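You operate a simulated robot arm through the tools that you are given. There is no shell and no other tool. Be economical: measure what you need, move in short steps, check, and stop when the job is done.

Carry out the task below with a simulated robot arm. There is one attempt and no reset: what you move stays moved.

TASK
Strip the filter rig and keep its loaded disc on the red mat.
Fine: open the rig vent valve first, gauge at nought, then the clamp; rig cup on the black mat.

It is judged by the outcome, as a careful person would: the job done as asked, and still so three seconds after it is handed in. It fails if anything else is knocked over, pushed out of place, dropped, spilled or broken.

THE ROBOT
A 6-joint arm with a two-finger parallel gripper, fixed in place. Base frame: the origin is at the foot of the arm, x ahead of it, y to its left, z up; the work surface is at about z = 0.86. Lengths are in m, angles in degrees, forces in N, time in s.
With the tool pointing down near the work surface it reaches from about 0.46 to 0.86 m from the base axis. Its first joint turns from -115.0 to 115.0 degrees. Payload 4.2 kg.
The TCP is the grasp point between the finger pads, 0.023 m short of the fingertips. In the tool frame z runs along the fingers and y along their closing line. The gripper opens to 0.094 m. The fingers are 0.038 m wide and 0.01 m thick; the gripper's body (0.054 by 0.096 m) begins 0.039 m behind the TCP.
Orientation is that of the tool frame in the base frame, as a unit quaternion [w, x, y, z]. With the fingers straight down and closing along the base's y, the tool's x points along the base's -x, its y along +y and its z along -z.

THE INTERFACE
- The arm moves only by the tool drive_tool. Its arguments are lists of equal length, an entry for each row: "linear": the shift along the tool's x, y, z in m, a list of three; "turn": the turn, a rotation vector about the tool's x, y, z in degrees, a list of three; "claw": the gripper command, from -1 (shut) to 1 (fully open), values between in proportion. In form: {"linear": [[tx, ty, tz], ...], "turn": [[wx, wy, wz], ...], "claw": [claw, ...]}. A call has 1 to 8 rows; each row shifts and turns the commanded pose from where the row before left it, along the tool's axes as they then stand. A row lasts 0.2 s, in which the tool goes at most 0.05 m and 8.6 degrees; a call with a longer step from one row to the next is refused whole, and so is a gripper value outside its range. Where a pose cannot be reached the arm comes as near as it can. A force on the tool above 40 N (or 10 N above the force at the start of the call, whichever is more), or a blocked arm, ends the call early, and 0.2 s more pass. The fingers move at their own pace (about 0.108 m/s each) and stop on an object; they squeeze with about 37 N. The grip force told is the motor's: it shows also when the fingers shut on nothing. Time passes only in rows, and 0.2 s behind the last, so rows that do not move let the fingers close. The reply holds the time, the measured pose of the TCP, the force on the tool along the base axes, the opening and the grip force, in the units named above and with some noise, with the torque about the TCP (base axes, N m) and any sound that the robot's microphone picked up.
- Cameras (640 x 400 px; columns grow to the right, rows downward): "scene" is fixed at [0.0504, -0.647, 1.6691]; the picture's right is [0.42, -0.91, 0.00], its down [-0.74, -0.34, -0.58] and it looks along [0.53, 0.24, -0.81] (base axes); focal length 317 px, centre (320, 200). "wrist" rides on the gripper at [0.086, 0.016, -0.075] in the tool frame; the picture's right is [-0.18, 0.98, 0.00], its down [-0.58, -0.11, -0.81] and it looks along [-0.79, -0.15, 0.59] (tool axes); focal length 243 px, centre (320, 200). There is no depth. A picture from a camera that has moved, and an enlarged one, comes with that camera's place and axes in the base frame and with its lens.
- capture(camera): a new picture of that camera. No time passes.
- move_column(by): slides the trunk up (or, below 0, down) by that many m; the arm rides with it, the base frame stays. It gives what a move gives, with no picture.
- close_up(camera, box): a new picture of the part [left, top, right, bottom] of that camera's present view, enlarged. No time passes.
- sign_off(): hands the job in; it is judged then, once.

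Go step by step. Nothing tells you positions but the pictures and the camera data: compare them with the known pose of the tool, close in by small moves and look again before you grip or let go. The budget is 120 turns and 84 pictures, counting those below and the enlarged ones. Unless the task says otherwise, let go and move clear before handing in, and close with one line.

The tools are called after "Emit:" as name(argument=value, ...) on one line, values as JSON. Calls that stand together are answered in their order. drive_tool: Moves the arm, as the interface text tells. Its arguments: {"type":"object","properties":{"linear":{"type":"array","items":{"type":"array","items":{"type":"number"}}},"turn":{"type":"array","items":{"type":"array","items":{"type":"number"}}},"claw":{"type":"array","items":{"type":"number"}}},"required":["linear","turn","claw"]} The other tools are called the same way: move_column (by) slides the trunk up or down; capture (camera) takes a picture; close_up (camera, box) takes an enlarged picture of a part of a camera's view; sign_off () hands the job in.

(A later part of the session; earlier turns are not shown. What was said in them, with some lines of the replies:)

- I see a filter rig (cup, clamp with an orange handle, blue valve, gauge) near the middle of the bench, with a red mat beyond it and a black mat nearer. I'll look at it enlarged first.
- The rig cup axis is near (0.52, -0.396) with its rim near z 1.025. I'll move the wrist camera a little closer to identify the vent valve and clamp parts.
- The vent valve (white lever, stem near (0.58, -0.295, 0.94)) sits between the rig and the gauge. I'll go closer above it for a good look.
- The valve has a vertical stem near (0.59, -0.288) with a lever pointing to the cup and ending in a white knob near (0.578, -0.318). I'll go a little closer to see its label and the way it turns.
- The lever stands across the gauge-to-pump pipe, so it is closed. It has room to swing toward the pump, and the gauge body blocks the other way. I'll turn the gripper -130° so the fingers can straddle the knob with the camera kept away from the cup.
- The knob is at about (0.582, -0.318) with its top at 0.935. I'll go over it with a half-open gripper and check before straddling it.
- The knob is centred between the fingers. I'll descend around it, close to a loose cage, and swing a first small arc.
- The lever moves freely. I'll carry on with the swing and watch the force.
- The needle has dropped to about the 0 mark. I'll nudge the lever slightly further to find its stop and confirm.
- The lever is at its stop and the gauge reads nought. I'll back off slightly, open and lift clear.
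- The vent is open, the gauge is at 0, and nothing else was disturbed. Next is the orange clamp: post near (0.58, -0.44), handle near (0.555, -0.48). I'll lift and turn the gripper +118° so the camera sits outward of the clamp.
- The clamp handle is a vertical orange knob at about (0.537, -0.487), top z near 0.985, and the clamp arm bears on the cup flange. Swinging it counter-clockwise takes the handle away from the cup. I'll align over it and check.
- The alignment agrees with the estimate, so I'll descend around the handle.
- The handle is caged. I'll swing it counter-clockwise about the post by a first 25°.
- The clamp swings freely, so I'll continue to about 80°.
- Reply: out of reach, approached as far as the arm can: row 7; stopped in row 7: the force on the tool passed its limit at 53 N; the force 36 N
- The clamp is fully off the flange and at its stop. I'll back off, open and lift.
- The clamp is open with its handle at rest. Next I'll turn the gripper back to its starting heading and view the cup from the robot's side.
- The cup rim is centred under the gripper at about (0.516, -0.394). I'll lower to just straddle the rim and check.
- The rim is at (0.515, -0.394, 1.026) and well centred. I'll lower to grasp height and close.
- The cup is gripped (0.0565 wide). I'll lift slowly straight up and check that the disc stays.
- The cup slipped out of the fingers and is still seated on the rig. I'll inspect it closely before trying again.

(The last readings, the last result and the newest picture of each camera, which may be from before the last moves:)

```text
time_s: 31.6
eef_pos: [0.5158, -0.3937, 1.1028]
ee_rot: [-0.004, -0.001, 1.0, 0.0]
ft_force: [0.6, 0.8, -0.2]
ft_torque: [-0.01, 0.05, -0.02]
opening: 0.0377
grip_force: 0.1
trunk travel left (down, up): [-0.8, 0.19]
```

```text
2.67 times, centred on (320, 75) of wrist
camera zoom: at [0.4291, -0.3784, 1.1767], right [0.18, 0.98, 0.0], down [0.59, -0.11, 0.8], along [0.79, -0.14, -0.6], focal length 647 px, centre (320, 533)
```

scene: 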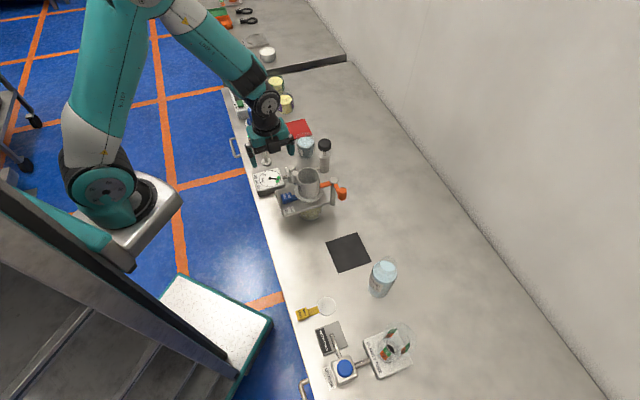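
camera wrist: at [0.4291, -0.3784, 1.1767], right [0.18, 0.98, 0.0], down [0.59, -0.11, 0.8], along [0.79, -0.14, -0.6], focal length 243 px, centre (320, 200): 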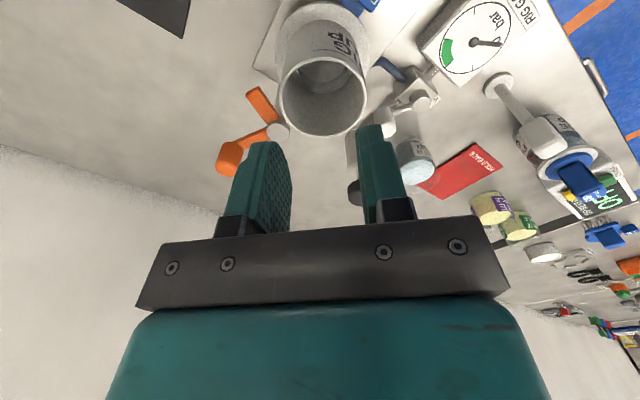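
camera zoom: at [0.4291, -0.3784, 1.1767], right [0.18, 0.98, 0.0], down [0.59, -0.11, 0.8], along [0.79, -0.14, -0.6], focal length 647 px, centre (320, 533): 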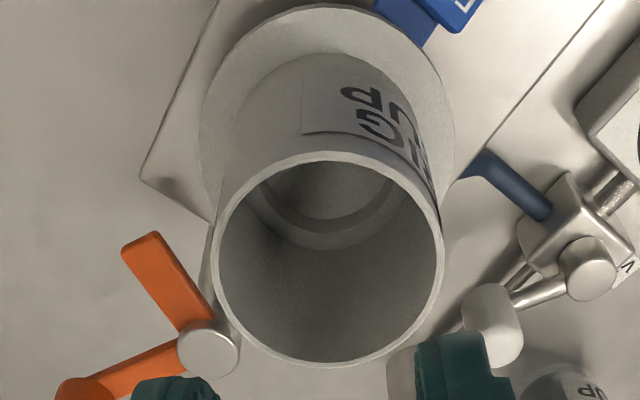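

The cup is upright and at (0.517, -0.392), unchanged. I'll take a deeper grip with full squeeze and lift in tiny steps while reading the force.

Emit:
drive_tool(linear=[[0, 0, 0], [0, 0, 0.02], [0, 0.001, 0.035], [0, 0, 0.035], [0, 0, 0.014], [0, 0, 0]], turn=[[0, -0.45, 0], [0, 0, 0], [0, 0, 0], [0, 0, 0], [0, 0, 0], [0, 0, 0]], claw=[1, 1, 1, 1, 1, 1])

Emit:
drive_tool(linear=[[0, 0, 0], [0, 0, 0], [0, 0, 0], [0, 0, 0]], turn=[[0, 0, 0], [0, 0, 0], [0, 0, 0], [0, 0, 0]], claw=[0.5, 0.3, -1, -1])

Emit:
drive_tool(linear=[[0, 0, -0.004], [0, 0, 0]], turn=[[0, 0, 0], [0, 0, 0]], claw=[-1, -1])

Emit:
close_up(camera="scene", box=[280, 160, 350, 220])

```text
time_s: 33.0
eef_pos: [0.5155, -0.3932, 0.9965]
ee_rot: [0.0, -0.001, 1.0, 0.001]
ft_force: [-0.1, 0.2, 0.1]
ft_torque: [-0.04, 0.05, 0.0]
opening: 0.0939
grip_force: 0.0
trunk travel left (down, up): [-0.8, 0.19]
```

```text
time_s: 34.0
eef_pos: [0.5152, -0.3928, 0.999]
ee_rot: [0.0, -0.001, 1.0, 0.001]
ft_force: [-0.9, -0.1, 0.1]
ft_torque: [-0.02, -0.01, 0.0]
opening: 0.0516
grip_force: 36.8
trunk travel left (down, up): [-0.8, 0.19]
```

```text
time_s: 34.6
eef_pos: [0.5142, -0.3941, 1.0002]
ee_rot: [-0.001, -0.002, 1.0, 0.001]
ft_force: [-0.1, 0.1, -1.3]
ft_torque: [-0.01, 0.03, -0.04]
opening: 0.052
grip_force: 37.5
trunk travel left (down, up): [-0.8, 0.19]
```

```text
6.67 times, centred on (315, 190) of scene
camera zoom: at [0.0504, -0.647, 1.6691], right [0.42, -0.91, 0.0], down [-0.74, -0.34, -0.58], along [0.53, 0.24, -0.81], focal length 2112 px, centre (353, 267)
```

zoom: 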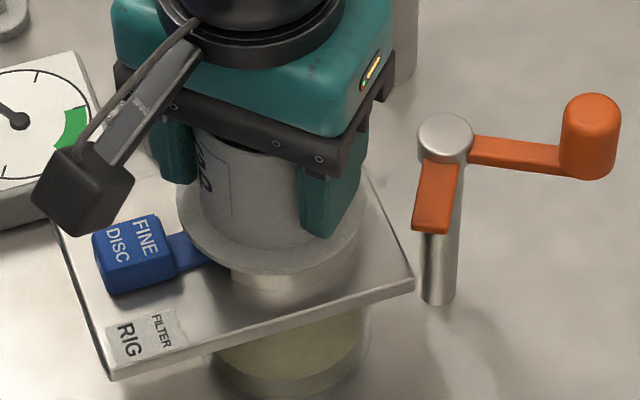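

The grip holds and the cup appears to be starting to rise. I'll lift another centimetre and check.

Emit:
drive_tool(linear=[[0, 0, -0.005], [0, 0, -0.005], [0, 0, 0]], turn=[[0, 0, 0], [0, 0, 0], [0, 0, 0]], claw=[-1, -1, -1])

Emit:
close_up(camera="scene", box=[280, 160, 350, 220])

Emit:
capture(camera="wrist")

```text
time_s: 35.4
eef_pos: [0.5148, -0.3923, 1.0118]
ee_rot: [-0.001, -0.002, 1.0, 0.001]
ft_force: [0.6, 0.1, -0.5]
ft_torque: [0.0, -0.01, 0.0]
opening: 0.0516
grip_force: 36.9
trunk travel left (down, up): [-0.8, 0.19]
```

```text
6.67 times, centred on (315, 190) of scene
camera zoom: at [0.0504, -0.647, 1.6691], right [0.42, -0.91, 0.0], down [-0.74, -0.34, -0.58], along [0.53, 0.24, -0.81], focal length 2112 px, centre (353, 267)
```

zoom: 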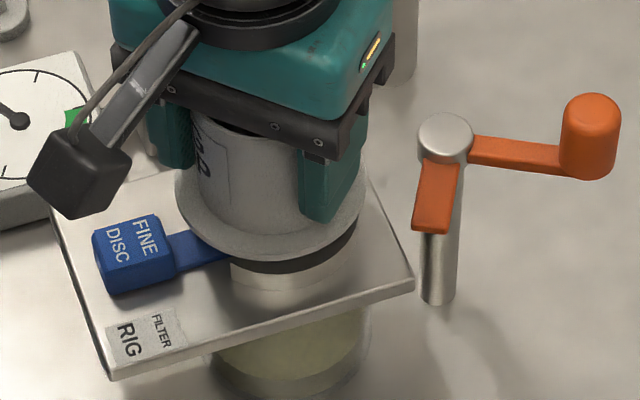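

```text
43 pictures are left
camera wrist: at [0.4275, -0.3769, 1.0856], right [0.18, 0.98, 0.0], down [0.58, -0.11, 0.81], along [0.79, -0.14, -0.59], focal length 243 px, centre (320, 200)
```

wrist: 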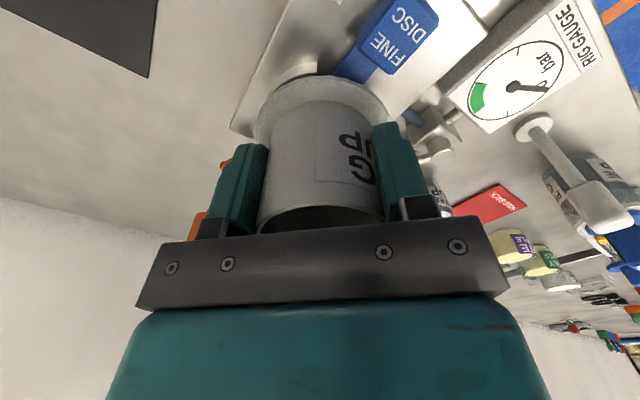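

The cup is now lifting clear with the disc staying on the rig. I'll continue up slowly.

Emit:
drive_tool(linear=[[0, 0, -0.01], [0, 0, -0.01], [0, 0, -0.015], [0, 0, -0.02], [0, 0, -0.02], [0, 0, -0.02], [0, 0, 0]], turn=[[0, 0, 0], [0, 0, 0], [0, 0, 0], [0, 0, 0], [0, 0, 0], [0, 0, 0], [0, 0, 0]], claw=[-1, -1, -1, -1, -1, -1, -1])

Emit:
close_up(camera="scene", box=[250, 120, 370, 230])

```text
time_s: 37.0
eef_pos: [0.5151, -0.3939, 1.1069]
ee_rot: [0.0, -0.001, 1.0, 0.001]
ft_force: [0.1, 0.5, -1.2]
ft_torque: [-0.01, -0.02, -0.05]
opening: 0.0514
grip_force: 37.0
trunk travel left (down, up): [-0.8, 0.19]
```

```text
3.64 times, centred on (310, 175) of scene
camera zoom: at [0.0504, -0.647, 1.6691], right [0.42, -0.91, 0.0], down [-0.74, -0.34, -0.58], along [0.53, 0.24, -0.81], focal length 1152 px, centre (356, 291)
```

zoom: 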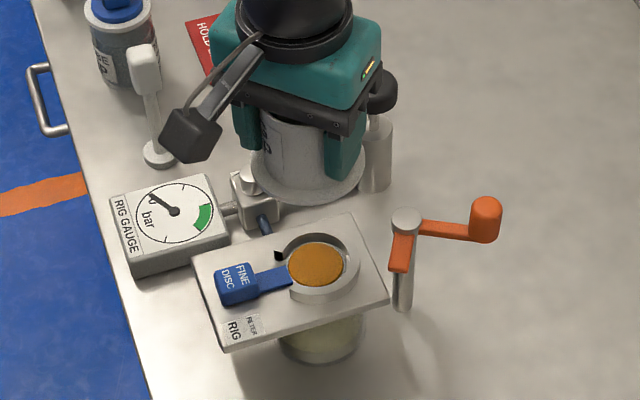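

The loaded disc (orange cake) stays on its seat. I'll carry the cup to the black mat at about (0.437, -0.552).

Emit:
drive_tool(linear=[[0.013, -0.026, 0], [0.0195, -0.04, 0], [0.0195, -0.04, 0], [0.013, -0.026, 0], [0.013, -0.026, 0], [0, 0, 0.04], [0, 0, 0.04], [0, 0, 0]], turn=[[0, 0, 0], [0, 0, 0], [0, 0, 0], [0, 0, 0], [0, 0, 0], [0, 0, 0], [0, 0, 0], [0, 0, 0]], claw=[-1, -1, -1, -1, -1, -1, -1, -1])

Emit:
capture(camera="scene")

Emit:
capture(camera="wrist")

```text
time_s: 38.8
eef_pos: [0.4383, -0.5507, 1.0261]
ee_rot: [0.0, -0.002, 1.0, 0.001]
ft_force: [-0.2, 0.9, -0.7]
ft_torque: [0.01, 0.02, -0.01]
opening: 0.0515
grip_force: 36.6
trunk travel left (down, up): [-0.8, 0.19]
```

```text
41 pictures are left
```

scene: 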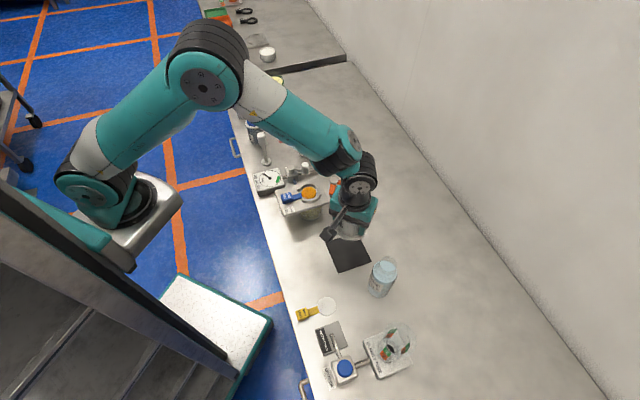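

```text
40 pictures are left
camera wrist: at [0.3509, -0.5347, 1.1005], right [0.18, 0.98, 0.0], down [0.58, -0.11, 0.81], along [0.79, -0.14, -0.59], focal length 243 px, centre (320, 200)
```

wrist: 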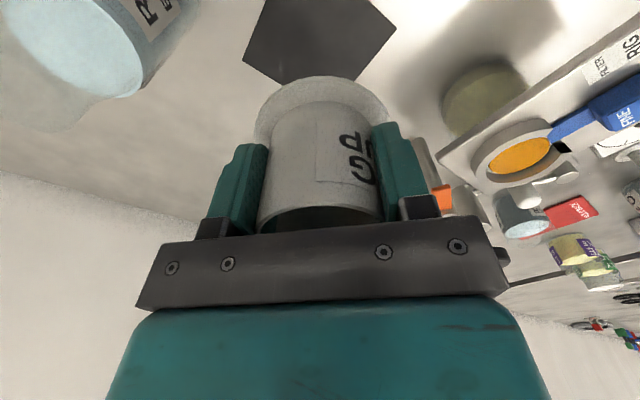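

The cup is centred over the black mat. I'll lower it to near contact.

Emit:
drive_tool(linear=[[0, 0, 0.04], [0, 0, 0.035], [0, 0, 0.02], [0, 0, 0.01], [0, 0, 0]], turn=[[0, 0, 0], [0, 0, 0], [0, 0, 0], [0, 0, 0], [0, 0, 0]], claw=[-1, -1, -1, -1, -1])

Emit:
close_up(camera="scene", box=[300, 180, 400, 290])

Emit:
capture(camera="wrist")

```text
time_s: 40.0
eef_pos: [0.4365, -0.5511, 0.9216]
ee_rot: [0.0, -0.002, 1.0, 0.002]
ft_force: [0.3, 0.7, -0.3]
ft_torque: [-0.01, 0.02, 0.03]
opening: 0.0517
grip_force: 37.2
trunk travel left (down, up): [-0.8, 0.19]
```

```text
3.64 times, centred on (350, 235) of scene
camera zoom: at [0.0504, -0.647, 1.6691], right [0.42, -0.91, 0.0], down [-0.74, -0.34, -0.58], along [0.53, 0.24, -0.81], focal length 1152 px, centre (211, 73)
```

zoom: 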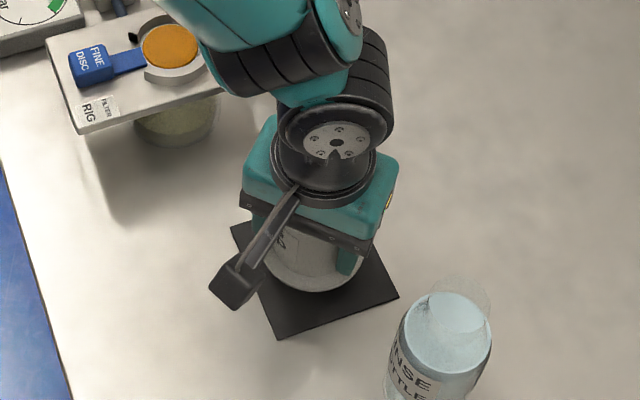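

```text
38 pictures are left
camera wrist: at [0.3498, -0.5351, 0.9954], right [0.18, 0.98, 0.0], down [0.58, -0.11, 0.81], along [0.79, -0.14, -0.59], focal length 243 px, centre (320, 200)
```

wrist: 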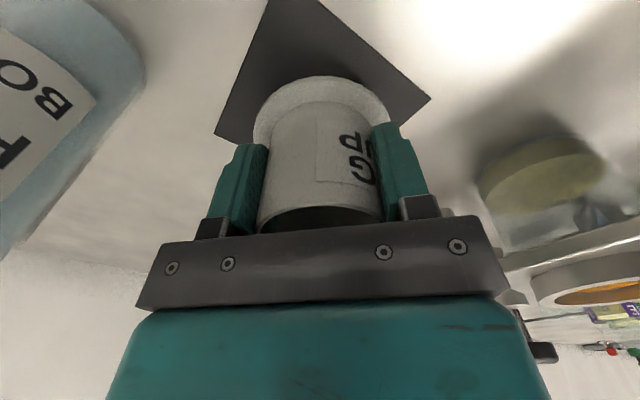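

Emit:
drive_tool(linear=[[0, 0, 0.004], [0, 0, 0.004], [0, 0, 0.003], [0, 0, 0.002], [0, 0, 0]], turn=[[0, 0, 0], [0, 0, 0], [0, 0, 0], [0, 0, 0], [0, 0, 0]], claw=[-1, -1, -1, -1, -1])

```text
time_s: 41.2
eef_pos: [0.4364, -0.5514, 0.9104]
ee_rot: [0.0, -0.003, 1.0, 0.0]
ft_force: [-2.8, 4.2, 32.4]
ft_torque: [0.33, -0.18, 0.05]
opening: 0.0517
grip_force: 36.8
trunk travel left (down, up): [-0.8, 0.19]
```

The cup is on the mat. I'll ease off the downward push, then release and lift.

Emit:
drive_tool(linear=[[0, 0, -0.0015], [0, 0, -0.001], [0, 0, 0]], turn=[[0, 0, 0], [0, 0, 0], [0, 0, 0]], claw=[-1, -1, -1])

Emit:
drive_tool(linear=[[0, 0, 0], [0, 0, 0], [0, 0, 0], [0, 0, -0.03], [0, 0, -0.04], [0, 0, -0.05], [0, 0, -0.05], [0, 0, 0]], turn=[[0, 0, 0], [0, 0, 0], [0, 0, 0], [0, 0, 0], [0, 0, 0], [0, 0, 0], [0, 0, 0], [0, 0, 0]], claw=[0.5, 1, 1, 1, 1, 1, 1, 1])

Emit:
capture(camera="scene")

```text
time_s: 42.0
eef_pos: [0.4376, -0.5522, 0.9105]
ee_rot: [0.0, -0.001, 1.0, 0.0]
ft_force: [2.0, -5.1, 18.7]
ft_torque: [-0.25, -0.28, -0.04]
opening: 0.0514
grip_force: 37.3
trunk travel left (down, up): [-0.8, 0.19]
```

```text
time_s: 43.8
eef_pos: [0.4376, -0.551, 1.0817]
ee_rot: [-0.001, -0.001, 1.0, 0.002]
ft_force: [-0.7, -0.4, -0.6]
ft_torque: [-0.01, -0.02, -0.02]
opening: 0.094
grip_force: 0.1
trunk travel left (down, up): [-0.8, 0.19]
```

```text
37 pictures are left
```

scene: 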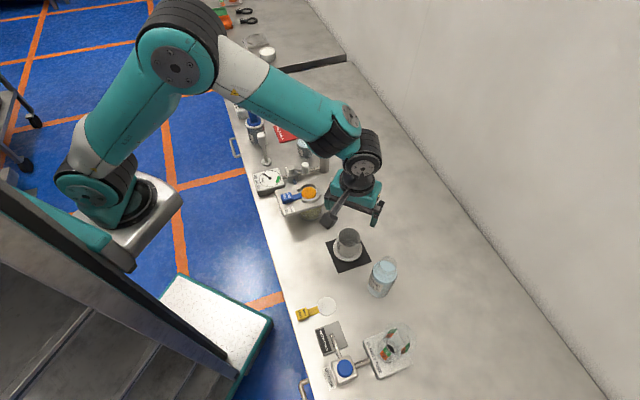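

The rig cup stands on the black mat. Now for the disc: its blue handle is near (0.468, -0.357). I'll turn the gripper to heading 45° and go above it.

Emit:
drive_tool(linear=[[-0.007, 0.048, 0], [-0.007, 0.048, 0], [-0.007, 0.048, 0], [-0.007, 0.048, 0], [0, 0, 0]], turn=[[0, 0, 0], [0, 0, 0], [0, 0, 0], [0, 0, 0], [0, 0, 0]], claw=[1, 1, 1, 1, 1])

Emit:
drive_tool(linear=[[0, 0, 0], [0, 0, 0], [0, 0, 0], [0, 0, 0], [0, 0, 0], [0, 0, 0], [0, 0, 0]], turn=[[0, 0, 8], [0, 0, 8], [0, 0, 8], [0, 0, 8], [0, 0, 8], [0, 0, 5], [0, 0, 0]], claw=[1, 1, 1, 1, 1, 1, 1])

Emit:
capture(camera="wrist")

Emit:
close_up(camera="scene", box=[270, 165, 350, 225])

```text
time_s: 45.0
eef_pos: [0.4657, -0.3593, 1.0823]
ee_rot: [-0.001, -0.001, 1.0, 0.001]
ft_force: [0.7, 0.3, 0.4]
ft_torque: [0.03, 0.03, -0.01]
opening: 0.0941
grip_force: 0.0
trunk travel left (down, up): [-0.8, 0.19]
```

```text
time_s: 46.6
eef_pos: [0.4639, -0.3608, 1.0802]
ee_rot: [-0.001, 0.381, 0.924, 0.0]
ft_force: [-0.5, 1.9, 0.2]
ft_torque: [-0.03, 0.02, 0.04]
opening: 0.0938
grip_force: 0.1
trunk travel left (down, up): [-0.8, 0.19]
```

```text
36 pictures are left
camera wrist: at [0.4141, -0.2871, 1.155], right [0.82, 0.57, 0.0], down [0.34, -0.49, 0.81], along [0.46, -0.66, -0.59], focal length 243 px, centre (320, 200)
```

wrist: 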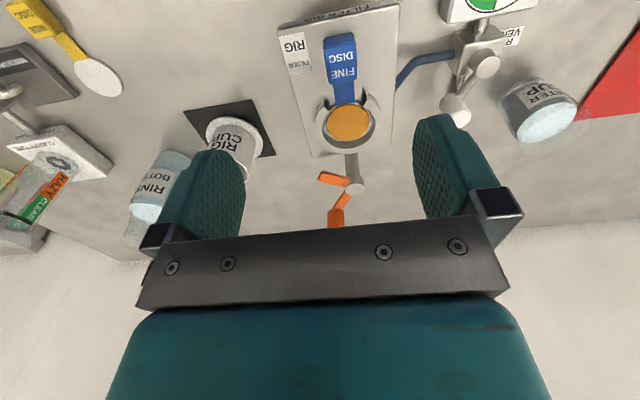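

```text
6.67 times, centred on (310, 195) of scene
camera zoom: at [0.0504, -0.647, 1.6691], right [0.42, -0.91, 0.0], down [-0.74, -0.34, -0.58], along [0.53, 0.24, -0.81], focal length 2112 px, centre (387, 233)
```

zoom: 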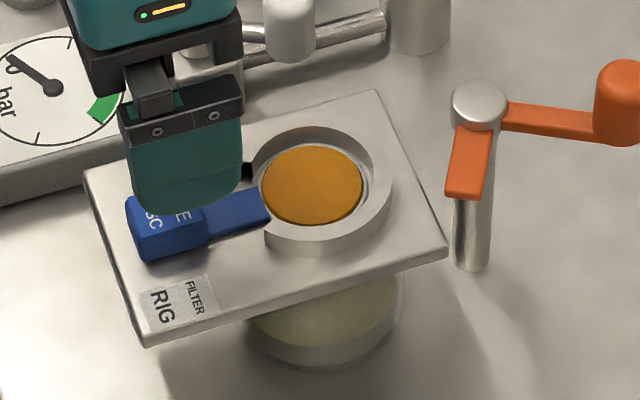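

The handle is at about (0.4725, -0.3465), top near 0.966, with the disc at (0.518, -0.391). I'll centre over the handle and come closer.

Emit:
drive_tool(linear=[[0.006, 0.016, 0], [0, 0, 0.04], [0, 0, 0.03], [0, 0, 0]], turn=[[0, 0, 0], [0, 0, 0], [0, 0, 0], [0, 0, 0]], claw=[0.06, 0.06, 0.06, 0.06])

Emit:
capture(camera="wrist")

Emit:
close_up(camera="scene", box=[270, 165, 350, 225])

```text
time_s: 47.6
eef_pos: [0.4716, -0.3448, 1.0114]
ee_rot: [-0.001, 0.381, 0.925, 0.0]
ft_force: [-0.4, -0.3, -0.4]
ft_torque: [-0.01, 0.01, 0.0]
opening: 0.0498
grip_force: 0.1
trunk travel left (down, up): [-0.8, 0.19]
```

```text
34 pictures are left
camera wrist: at [0.4212, -0.2716, 1.0847], right [0.82, 0.57, 0.0], down [0.34, -0.49, 0.81], along [0.46, -0.66, -0.59], focal length 243 px, centre (320, 200)
```

wrist: 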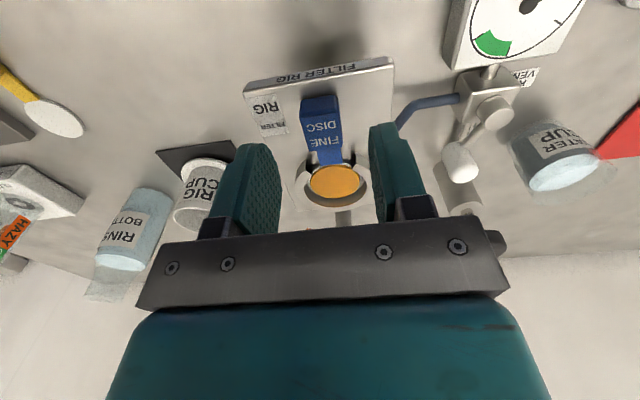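

```text
6.67 times, centred on (310, 195) of scene
camera zoom: at [0.0504, -0.647, 1.6691], right [0.42, -0.91, 0.0], down [-0.74, -0.34, -0.58], along [0.53, 0.24, -0.81], focal length 2112 px, centre (387, 233)
```

zoom: 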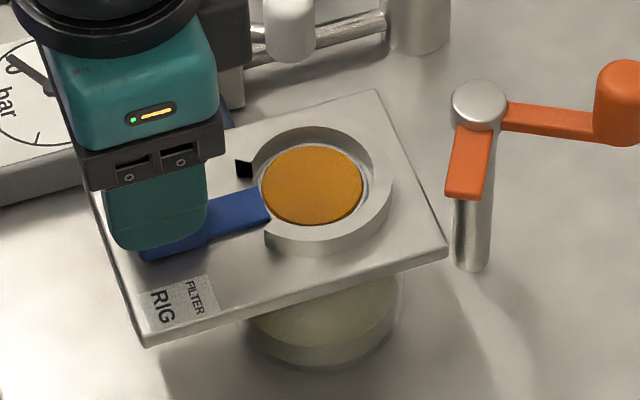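

The handle is centred between the fingers (top about 0.964, bottom about 0.95). I'll descend to z 0.975 and close gently.

Emit:
drive_tool(linear=[[0, 0, 0.02], [0, 0, 0.012], [0, 0, 0.004], [0, 0, 0]], turn=[[0, 0, 0], [0, 0, 0], [0, 0, 0], [0, 0, 0]], claw=[0.06, 0.06, 0.06, 0.06])

Emit:
close_up(camera="wrist", box=[220, 60, 420, 220])

Emit:
close_up(camera="scene", box=[270, 165, 350, 225])

```text
time_s: 48.6
eef_pos: [0.4702, -0.3452, 0.9745]
ee_rot: [-0.001, 0.381, 0.925, 0.001]
ft_force: [0.9, -1.2, 0.1]
ft_torque: [0.0, 0.0, -0.01]
opening: 0.0496
grip_force: 0.0
trunk travel left (down, up): [-0.8, 0.19]
```

```text
2.50 times, centred on (320, 140) of wrist
camera zoom: at [0.4212, -0.2715, 1.0489], right [0.82, 0.57, 0.0], down [0.34, -0.49, 0.81], along [0.46, -0.66, -0.59], focal length 606 px, centre (320, 350)
```

zoom: 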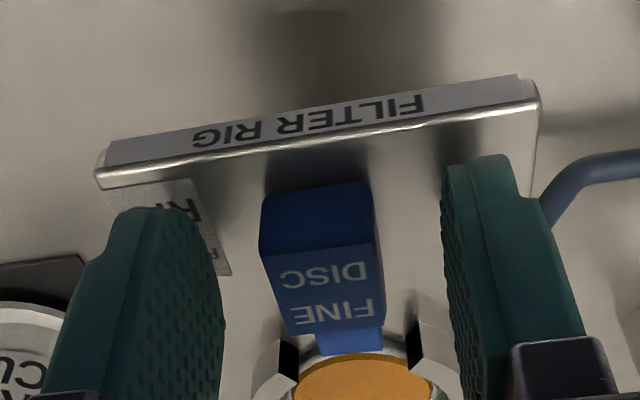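

```text
6.67 times, centred on (310, 195) of scene
camera zoom: at [0.0504, -0.647, 1.6691], right [0.42, -0.91, 0.0], down [-0.74, -0.34, -0.58], along [0.53, 0.24, -0.81], focal length 2112 px, centre (387, 233)
```

zoom: 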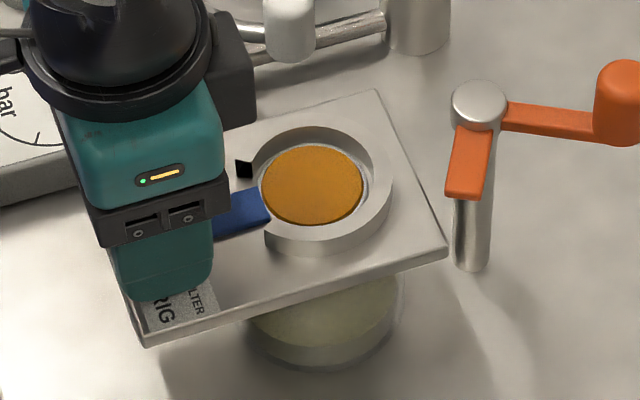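

Emit:
drive_tool(linear=[[0, -0.002, 0.002], [0, 0, 0], [0, 0, 0], [0, 0, 0], [0, 0, 0]], turn=[[0, 0, 0], [0, 0, 0], [0, 0, 0], [0, 0, 0], [0, 0, 0]], claw=[0.06, -0.2, -0.35, -1, -1])

Emit:
close_up(camera="wrist", box=[220, 60, 420, 220])

Emit:
close_up(camera="scene", box=[270, 165, 350, 225])

```text
time_s: 49.8
eef_pos: [0.4695, -0.3461, 0.9743]
ee_rot: [0.0, 0.381, 0.925, 0.001]
ft_force: [0.3, -0.6, 1.4]
ft_torque: [0.0, 0.05, 0.03]
opening: 0.0227
grip_force: 37.0
trunk travel left (down, up): [-0.8, 0.19]
```

```text
2.50 times, centred on (320, 140) of wrist
camera zoom: at [0.4196, -0.2729, 1.0472], right [0.82, 0.57, 0.0], down [0.34, -0.49, 0.81], along [0.46, -0.66, -0.59], focal length 606 px, centre (320, 350)
```

zoom: 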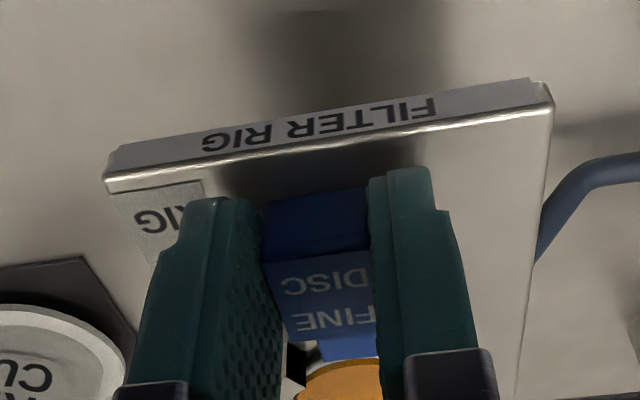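

```text
6.67 times, centred on (310, 195) of scene
camera zoom: at [0.0504, -0.647, 1.6691], right [0.42, -0.91, 0.0], down [-0.74, -0.34, -0.58], along [0.53, 0.24, -0.81], focal length 2112 px, centre (387, 233)
```

zoom: 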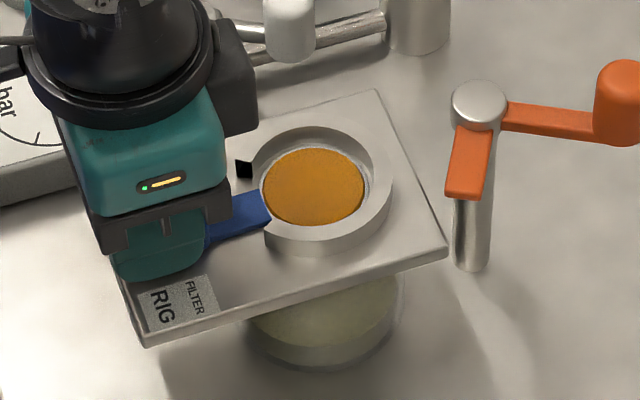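

The handle is held firmly (0.0227) and the disc is undisturbed. I'll lift slowly, straight up.

Emit:
drive_tool(linear=[[0, 0, -0.003], [0, 0, -0.005], [0, 0, -0.006], [0, 0, -0.008], [0, 0, 0]], turn=[[0, 0, 0], [0, 0, 0], [0, 0, 0], [0, 0, 0], [0, 0, 0]], claw=[-1, -1, -1, -1, -1])

Emit:
close_up(camera="scene", box=[270, 165, 350, 225])

```text
time_s: 51.0
eef_pos: [0.4701, -0.3442, 0.9956]
ee_rot: [-0.001, 0.381, 0.925, 0.0]
ft_force: [0.4, 0.5, 0.4]
ft_torque: [0.0, 0.03, -0.02]
opening: 0.0224
grip_force: 37.4
trunk travel left (down, up): [-0.8, 0.19]
```

```text
6.67 times, centred on (310, 195) of scene
camera zoom: at [0.0504, -0.647, 1.6691], right [0.42, -0.91, 0.0], down [-0.74, -0.34, -0.58], along [0.53, 0.24, -0.81], focal length 2112 px, centre (387, 233)
```

zoom: 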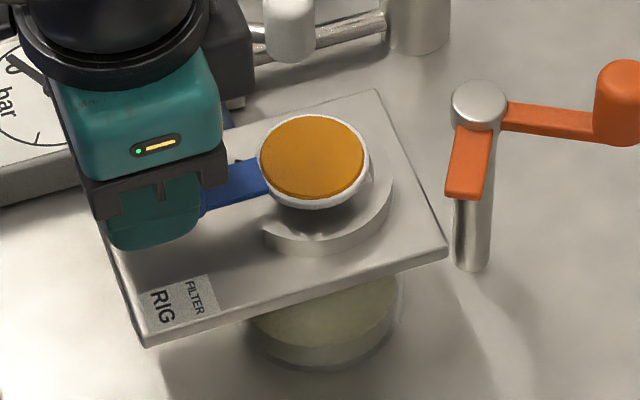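

The loaded disc comes up level. The red mat centres near (0.813, -0.178), but a jar stands close by. I'll lift to a safe height and turn so that the camera side faces the clear area on the right.

Emit:
drive_tool(linear=[[0, 0, -0.015], [0, 0, -0.025], [0, 0, -0.03], [0, 0, -0.025], [0, 0, -0.012], [0, 0, 0]], turn=[[0, 0, 0], [0, 0, 0], [0, 0, 0], [0, 0, 0], [0, 0, 0], [0, 0, 0]], claw=[-1, -1, -1, -1, -1, -1])

Emit:
drive_tool(linear=[[0, 0, 0], [0, 0, 0], [0, 0, 0], [0, 0, 0], [0, 0, 0], [0, 0, 0], [0, 0, 0], [0, 0, 0]], turn=[[0, 0, -3], [0, 0, -6], [0, 0, -7], [0, 0, -7], [0, 0, -7], [0, 0, -7], [0, 0, -7], [0, 0, -7]], claw=[-1, -1, -1, -1, -1, -1, -1, -1])

Emit:
drive_tool(linear=[[0, 0, 0], [0, 0, 0], [0, 0, 0], [0, 0, 0], [0, 0, 0], [0, 0, 0], [0, 0, 0], [0, 0, 0]], turn=[[0, 0, -4], [0, 0, -7], [0, 0, -7], [0, 0, -7], [0, 0, -7], [0, 0, -7], [0, 0, -7], [0, 0, -4]], claw=[-1, -1, -1, -1, -1, -1, -1, -1])

Emit:
capture(camera="scene")

```text
time_s: 52.4
eef_pos: [0.4695, -0.3454, 1.1025]
ee_rot: [-0.001, 0.381, 0.924, 0.0]
ft_force: [0.8, -0.6, 0.0]
ft_torque: [0.01, 0.02, 0.01]
opening: 0.0222
grip_force: 37.0
trunk travel left (down, up): [-0.8, 0.19]
```

```text
time_s: 54.2
eef_pos: [0.4692, -0.3461, 1.1021]
ee_rot: [0.0, -0.056, 0.998, 0.001]
ft_force: [0.2, -0.2, 0.9]
ft_torque: [0.0, 0.03, -0.03]
opening: 0.0224
grip_force: 36.7
trunk travel left (down, up): [-0.8, 0.19]
```

```text
time_s: 56.0
eef_pos: [0.4704, -0.3453, 1.1015]
ee_rot: [0.001, -0.471, 0.882, 0.001]
ft_force: [0.5, -0.5, 0.1]
ft_torque: [-0.02, 0.02, 0.0]
opening: 0.0224
grip_force: 37.0
trunk travel left (down, up): [-0.8, 0.19]
```

```text
27 pictures are left
```

scene: 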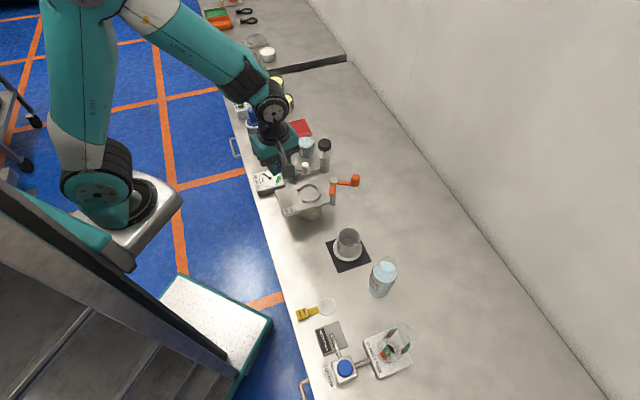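

The disc is still level and held. I'll carry it at z 1.10 toward the red mat.

Emit:
drive_tool(linear=[[-0.014, -0.01, 0], [-0.025, -0.018, 0], [-0.033, -0.0236, 0], [-0.033, -0.0236, 0], [-0.033, -0.0236, 0], [-0.033, -0.0236, 0], [-0.03, -0.0215, 0], [-0.02, -0.0143, 0]], turn=[[0, 0, 0], [0, 0, 0], [0, 0, 0], [0, 0, 0], [0, 0, 0], [0, 0, 0], [0, 0, 0], [0, 0, 0]], claw=[-1, -1, -1, -1, -1, -1, -1, -1])

Emit:
drive_tool(linear=[[0, 0, 0], [0, 0, 0], [0, 0, 0], [0, 0, 0], [0, 0, 0], [0, 0, 0]], turn=[[0, 0, -4], [0, 0, -6], [0, 0, -7], [0, 0, -6], [0, 0, -4], [0, 0, 0]], claw=[-1, -1, -1, -1, -1, -1])

Emit:
capture(camera="wrist")

Emit:
close_up(camera="scene", box=[230, 60, 370, 200])

```text
time_s: 57.8
eef_pos: [0.7244, -0.2483, 1.101]
ee_rot: [0.001, -0.471, 0.882, 0.001]
ft_force: [0.8, -0.5, -0.7]
ft_torque: [0.01, -0.02, 0.0]
opening: 0.0226
grip_force: 37.0
trunk travel left (down, up): [-0.8, 0.19]
```

```text
time_s: 59.2
eef_pos: [0.7253, -0.2502, 1.1017]
ee_rot: [0.0, -0.665, 0.747, 0.001]
ft_force: [0.0, -0.2, -1.0]
ft_torque: [-0.02, -0.02, -0.01]
opening: 0.0224
grip_force: 36.9
trunk travel left (down, up): [-0.8, 0.19]
```

```text
26 pictures are left
camera wrist: at [0.6978, -0.3333, 1.1758], right [-0.95, 0.3, 0.0], down [0.18, 0.56, 0.81], along [0.24, 0.77, -0.59], focal length 243 px, centre (320, 200)
```

wrist: 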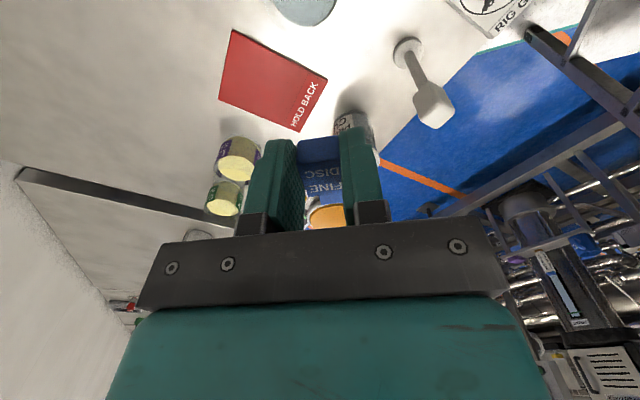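

```text
2.86 times, centred on (300, 130) of scene
camera zoom: at [0.0504, -0.647, 1.6691], right [0.42, -0.91, 0.0], down [-0.74, -0.34, -0.58], along [0.53, 0.24, -0.81], focal length 905 px, centre (377, 400)
```

zoom: 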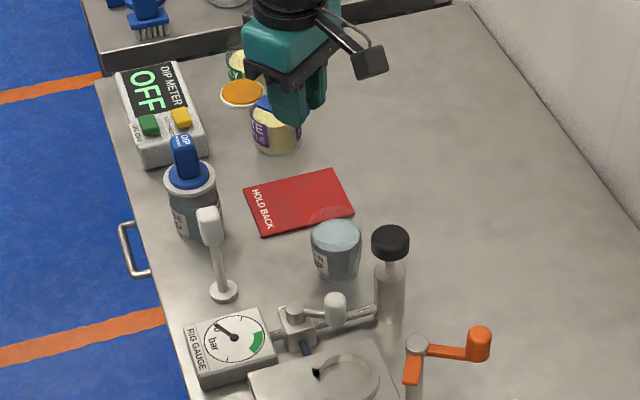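

The red mat's centre is at about (0.814, -0.182). I'll move to put the disc assembly over it and lower part way.

Emit:
drive_tool(linear=[[-0.009, -0.019, 0], [-0.012, -0.025, 0], [-0.0105, -0.022, 0], [-0.0065, -0.0135, 0], [0, 0, 0.025], [0, 0, 0.035], [0, 0, 0.03], [0, 0, 0]], turn=[[0, 0, 0], [0, 0, 0], [0, 0, 0], [0, 0, 0], [0, 0, 0], [0, 0, 0], [0, 0, 0], [0, 0, 0]], claw=[-1, -1, -1, -1, -1, -1, -1, -1])

Emit:
capture(camera="wrist")

Emit:
close_up(camera="scene", box=[230, 60, 370, 200])

```text
time_s: 61.0
eef_pos: [0.8076, -0.2211, 1.0118]
ee_rot: [0.0, -0.664, 0.748, 0.001]
ft_force: [0.3, -1.1, 0.7]
ft_torque: [-0.03, -0.01, -0.02]
opening: 0.0225
grip_force: 36.4
trunk travel left (down, up): [-0.8, 0.19]
```

```text
24 pictures are left
camera wrist: at [0.7804, -0.305, 1.0862], right [-0.95, 0.3, 0.0], down [0.18, 0.56, 0.81], along [0.24, 0.77, -0.59], focal length 243 px, centre (320, 200)
```

wrist: 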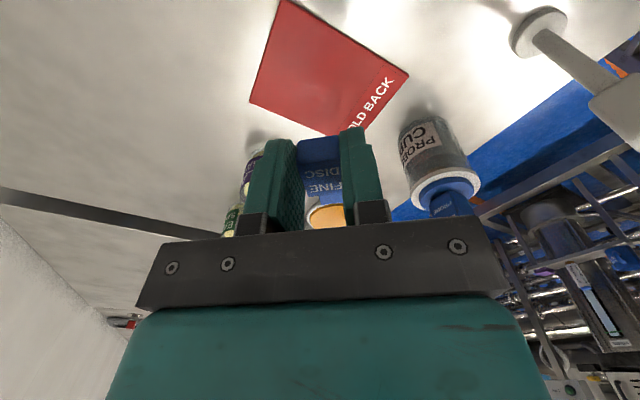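

```text
2.86 times, centred on (300, 130) of scene
camera zoom: at [0.0504, -0.647, 1.6691], right [0.42, -0.91, 0.0], down [-0.74, -0.34, -0.58], along [0.53, 0.24, -0.81], focal length 905 px, centre (377, 400)
```

zoom: 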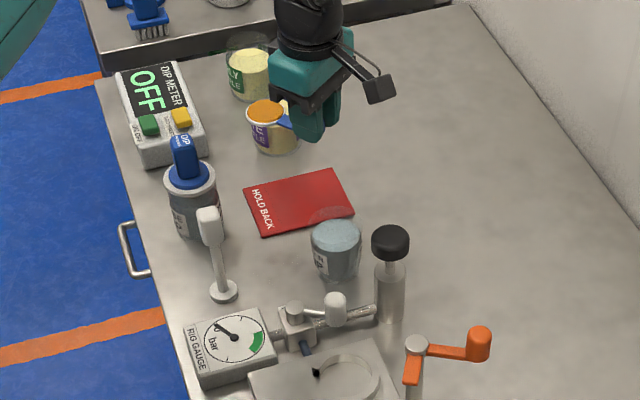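

The projection shows handle and disc will land inside the mat. I'll lower further, then settle slowly.

Emit:
drive_tool(linear=[[0, 0, 0.025], [0, 0, 0.03], [0, 0, 0.025], [0, 0, 0.015], [0, 0, 0.008], [0, 0, 0]], turn=[[0, 0, 0], [0, 0, 0], [0, 0, 0], [0, 0, 0], [0, 0, 0], [0, 0, 0]], claw=[-1, -1, -1, -1, -1, -1])

Emit:
capture(camera="wrist")

Emit:
close_up(camera="scene", box=[250, 90, 340, 170])

```text
time_s: 62.4
eef_pos: [0.808, -0.2213, 0.9085]
ee_rot: [0.0, -0.664, 0.748, 0.001]
ft_force: [-0.1, 0.4, -0.5]
ft_torque: [-0.02, -0.01, 0.0]
opening: 0.0223
grip_force: 36.2
trunk travel left (down, up): [-0.8, 0.19]
```

```text
22 pictures are left
camera wrist: at [0.7804, -0.3047, 0.9822], right [-0.95, 0.3, 0.0], down [0.18, 0.56, 0.81], along [0.24, 0.77, -0.59], focal length 243 px, centre (320, 200)
```

wrist: 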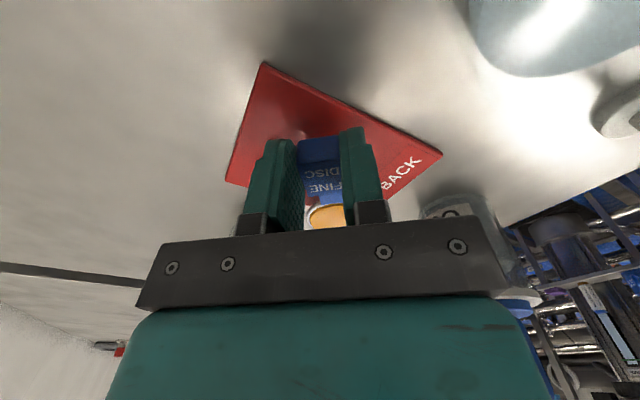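

```text
5.00 times, centred on (295, 130) of scene
camera zoom: at [0.0504, -0.647, 1.6691], right [0.42, -0.91, 0.0], down [-0.74, -0.34, -0.58], along [0.53, 0.24, -0.81], focal length 1584 px, centre (445, 550)
```

zoom: 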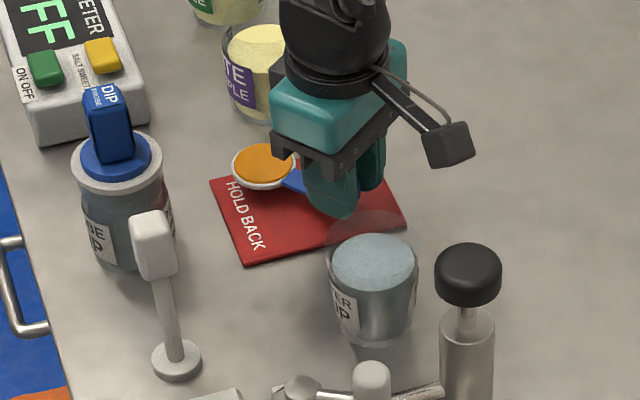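

The disc would sit on the mat but close to one edge. I'll turn it another 13° and shift 1 cm outward for more margin before setting down.

Emit:
drive_tool(linear=[[0, 0, 0], [0, 0, 0], [0, 0, 0], [0.001, -0.005, 0], [0, -0.005, 0], [0, 0, 0]], turn=[[0, 0, -4], [0, 0, -5], [0, 0, -4], [0, 0, 0], [0, 0, 0], [0, 0, 0]], claw=[-1, -1, -1, -1, -1, -1])

Emit:
close_up(camera="scene", box=[250, 90, 340, 170])

Emit:
capture(camera="wrist")

```text
time_s: 63.8
eef_pos: [0.8175, -0.2196, 0.9091]
ee_rot: [0.001, 0.744, -0.668, -0.001]
ft_force: [-0.1, 0.1, 0.0]
ft_torque: [0.0, -0.03, -0.03]
opening: 0.0222
grip_force: 37.0
trunk travel left (down, up): [-0.8, 0.19]
```

```text
5.00 times, centred on (295, 130) of scene
camera zoom: at [0.0504, -0.647, 1.6691], right [0.42, -0.91, 0.0], down [-0.74, -0.34, -0.58], along [0.53, 0.24, -0.81], focal length 1584 px, centre (445, 550)
```

zoom: 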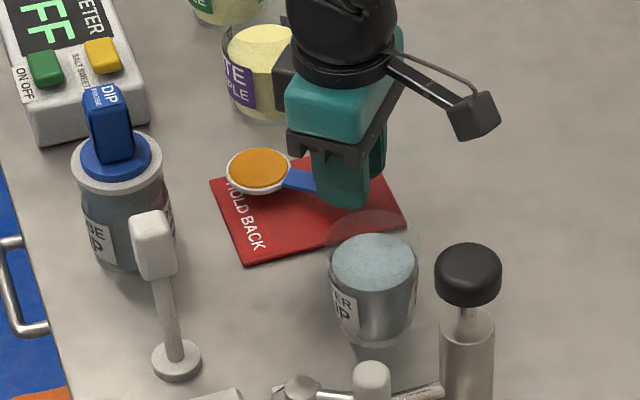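

```text
19 pictures are left
camera wrist: at [0.8104, -0.3078, 0.9824], right [-1.0, 0.08, 0.0], down [0.05, 0.59, 0.81], along [0.06, 0.81, -0.59], focal length 243 px, centre (320, 200)
```

wrist: 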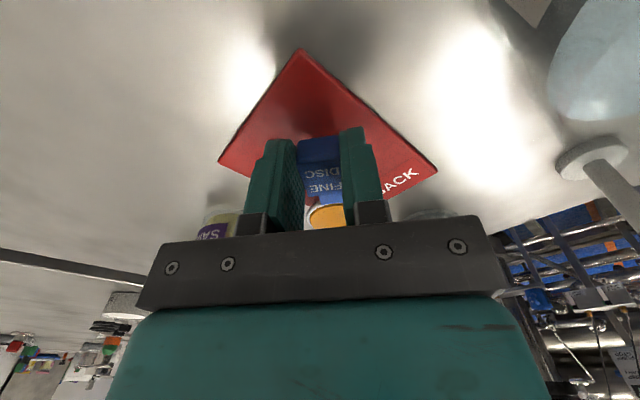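

I'll shift 5 mm toward the mat's middle, then settle down in small steps.

Emit:
drive_tool(linear=[[0.0031, 0.0039, 0], [0, 0, 0.006], [0, 0, 0.005], [0, 0, 0.003], [0, 0, 0]], turn=[[0, 0, 0], [0, 0, 0], [0, 0, 0], [0, 0, 0], [0, 0, 0]], claw=[-1, -1, -1, -1, -1])

Emit:
close_up(camera="scene", box=[260, 100, 320, 150])

```text
time_s: 65.0
eef_pos: [0.8142, -0.2255, 0.8937]
ee_rot: [0.0, 0.745, -0.667, -0.001]
ft_force: [-0.5, -0.3, -1.3]
ft_torque: [0.0, -0.02, 0.02]
opening: 0.0221
grip_force: 37.4
trunk travel left (down, up): [-0.8, 0.19]
```

```text
8.00 times, centred on (290, 125) of scene
camera zoom: at [0.0504, -0.647, 1.6691], right [0.42, -0.91, 0.0], down [-0.74, -0.34, -0.58], along [0.53, 0.24, -0.81], focal length 2534 px, centre (560, 800)
```

zoom: 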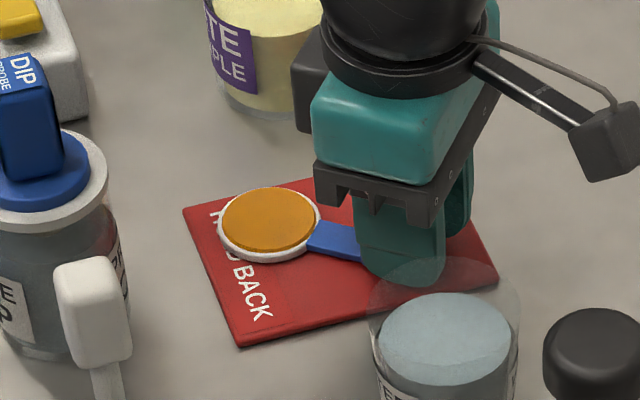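

Emit:
drive_tool(linear=[[0, 0, 0.002], [0, 0, 0.002], [0, 0, 0.002], [0, 0, 0]], turn=[[0, 0, 0], [0, 0, 0], [0, 0, 0], [0, 0, 0]], claw=[-1, -1, -1, -1])

Emit:
close_up(camera="scene", box=[260, 100, 320, 150])

```text
time_s: 66.0
eef_pos: [0.8154, -0.2238, 0.8926]
ee_rot: [-0.003, 0.744, -0.668, 0.002]
ft_force: [-4.8, 0.4, 34.3]
ft_torque: [0.55, 0.22, 0.14]
opening: 0.0226
grip_force: 37.2
trunk travel left (down, up): [-0.8, 0.19]
```

```text
8.00 times, centred on (290, 125) of scene
camera zoom: at [0.0504, -0.647, 1.6691], right [0.42, -0.91, 0.0], down [-0.74, -0.34, -0.58], along [0.53, 0.24, -0.81], focal length 2534 px, centre (560, 800)
```

zoom: 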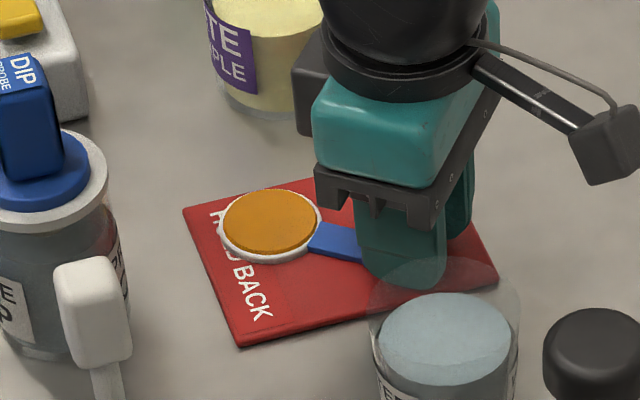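

It is in contact with the mat. I'll ease off the load, then release slowly.

Emit:
drive_tool(linear=[[0, 0, -0.002], [0, 0, -0.002], [0, 0, 0]], turn=[[0, 0, 0], [0, 0, 0], [0, 0, 0]], claw=[-1, -1, -1])

```text
time_s: 66.8
eef_pos: [0.8134, -0.2239, 0.8922]
ee_rot: [-0.001, 0.744, -0.668, -0.001]
ft_force: [4.8, -1.6, 14.8]
ft_torque: [-0.01, -0.19, -0.02]
opening: 0.0224
grip_force: 36.7
trunk travel left (down, up): [-0.8, 0.19]
```

Emit:
drive_tool(linear=[[0, 0, -0.001], [0, 0, 0], [0, 0, 0], [0, 0, 0]], turn=[[0, 0, 0], [0, 0, 0], [0, 0, 0], [0, 0, 0]], claw=[-1, -0.4, -0.2, 0.1])

Emit:
close_up(camera="scene", box=[260, 100, 320, 150])

Emit:
capture(camera="wrist")

```text
time_s: 67.8
eef_pos: [0.8144, -0.2247, 0.8936]
ee_rot: [0.001, 0.745, -0.667, -0.001]
ft_force: [0.5, 0.9, -0.4]
ft_torque: [-0.01, -0.01, 0.0]
opening: 0.0517
grip_force: 0.1
trunk travel left (down, up): [-0.8, 0.19]
```

```text
8.00 times, centred on (290, 125) of scene
camera zoom: at [0.0504, -0.647, 1.6691], right [0.42, -0.91, 0.0], down [-0.74, -0.34, -0.58], along [0.53, 0.24, -0.81], focal length 2534 px, centre (560, 800)
```

zoom: 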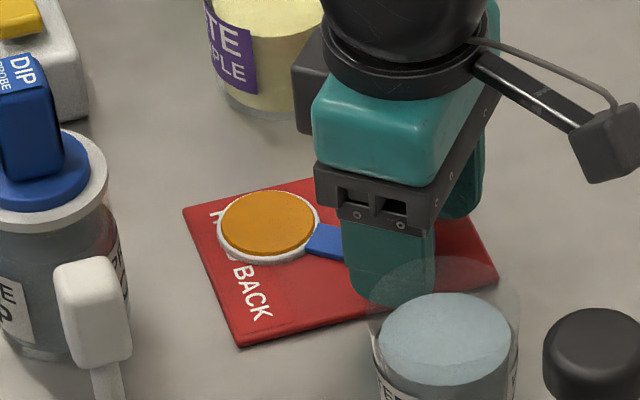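

```text
15 pictures are left
camera wrist: at [0.8072, -0.312, 0.9672], right [-1.0, 0.08, 0.0], down [0.05, 0.59, 0.81], along [0.06, 0.81, -0.59], focal length 243 px, centre (320, 200)
```

wrist: 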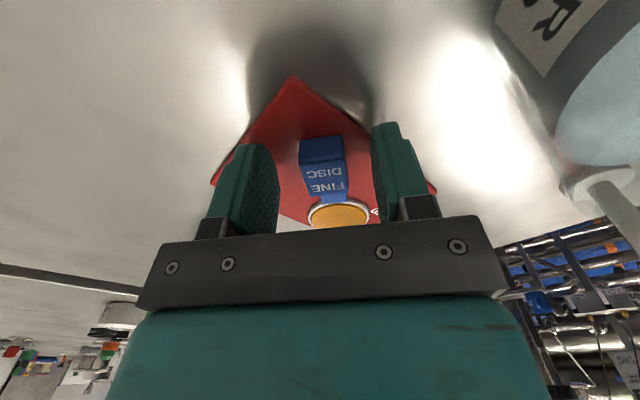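

The disc and its handle rest flat on the red mat and are free of the fingers. I'll lift straight up and do a final check.

Emit:
drive_tool(linear=[[0, 0, -0.015], [0, 0, -0.03], [0, 0, -0.045], [0, 0, -0.045], [0, 0, -0.045], [0, 0, -0.03], [0, 0, 0]], turn=[[0, 0, 0], [0, 0, 0], [0, 0, 0], [0, 0, 0], [0, 0, 0], [0, 0, 0], [0, 0, 0]], claw=[0.1, 0.1, 0.1, 0.1, 0.1, 0.1, 0.1])

Emit:
close_up(camera="scene", box=[230, 70, 370, 200])

Emit:
close_up(camera="scene", box=[270, 160, 420, 290])

```text
time_s: 69.4
eef_pos: [0.8128, -0.2251, 1.1036]
ee_rot: [0.0, 0.744, -0.668, -0.001]
ft_force: [-0.4, 0.2, 0.5]
ft_torque: [0.0, 0.0, -0.01]
opening: 0.0517
grip_force: 0.1
trunk travel left (down, up): [-0.8, 0.19]
```

```text
3.08 times, centred on (300, 135) of scene
camera zoom: at [0.0504, -0.647, 1.6691], right [0.42, -0.91, 0.0], down [-0.74, -0.34, -0.58], along [0.53, 0.24, -0.81], focal length 975 px, centre (382, 400)
```

zoom: 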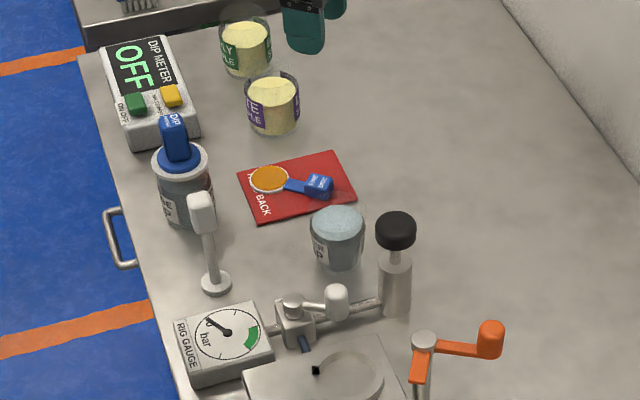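

```text
3.08 times, centred on (345, 225) of scene
camera zoom: at [0.0504, -0.647, 1.6691], right [0.42, -0.91, 0.0], down [-0.74, -0.34, -0.58], along [0.53, 0.24, -0.81], focal length 975 px, centre (243, 123)
```

zoom: 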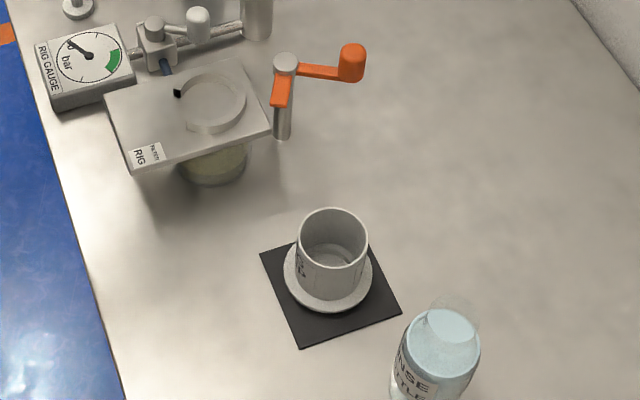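

The disc lies wholly on the red mat, the cup stands on the black mat, the vent is open with the gauge at nought, and the clamp is swung off. The arm is clear, so I'm handing in.

Emit:
sign_off()

```text
The job is handed in.
```

The rig is stripped: I opened the vent first and saw the gauge at nought before moving the clamp; the cup is on the black mat, and the loaded disc is on the red mat with its cake intact. On the first lift the cup slipped from the fingers and stayed seated, and the clamp briefly took 53 N at its stop; the pictures show nothing out of place from either.
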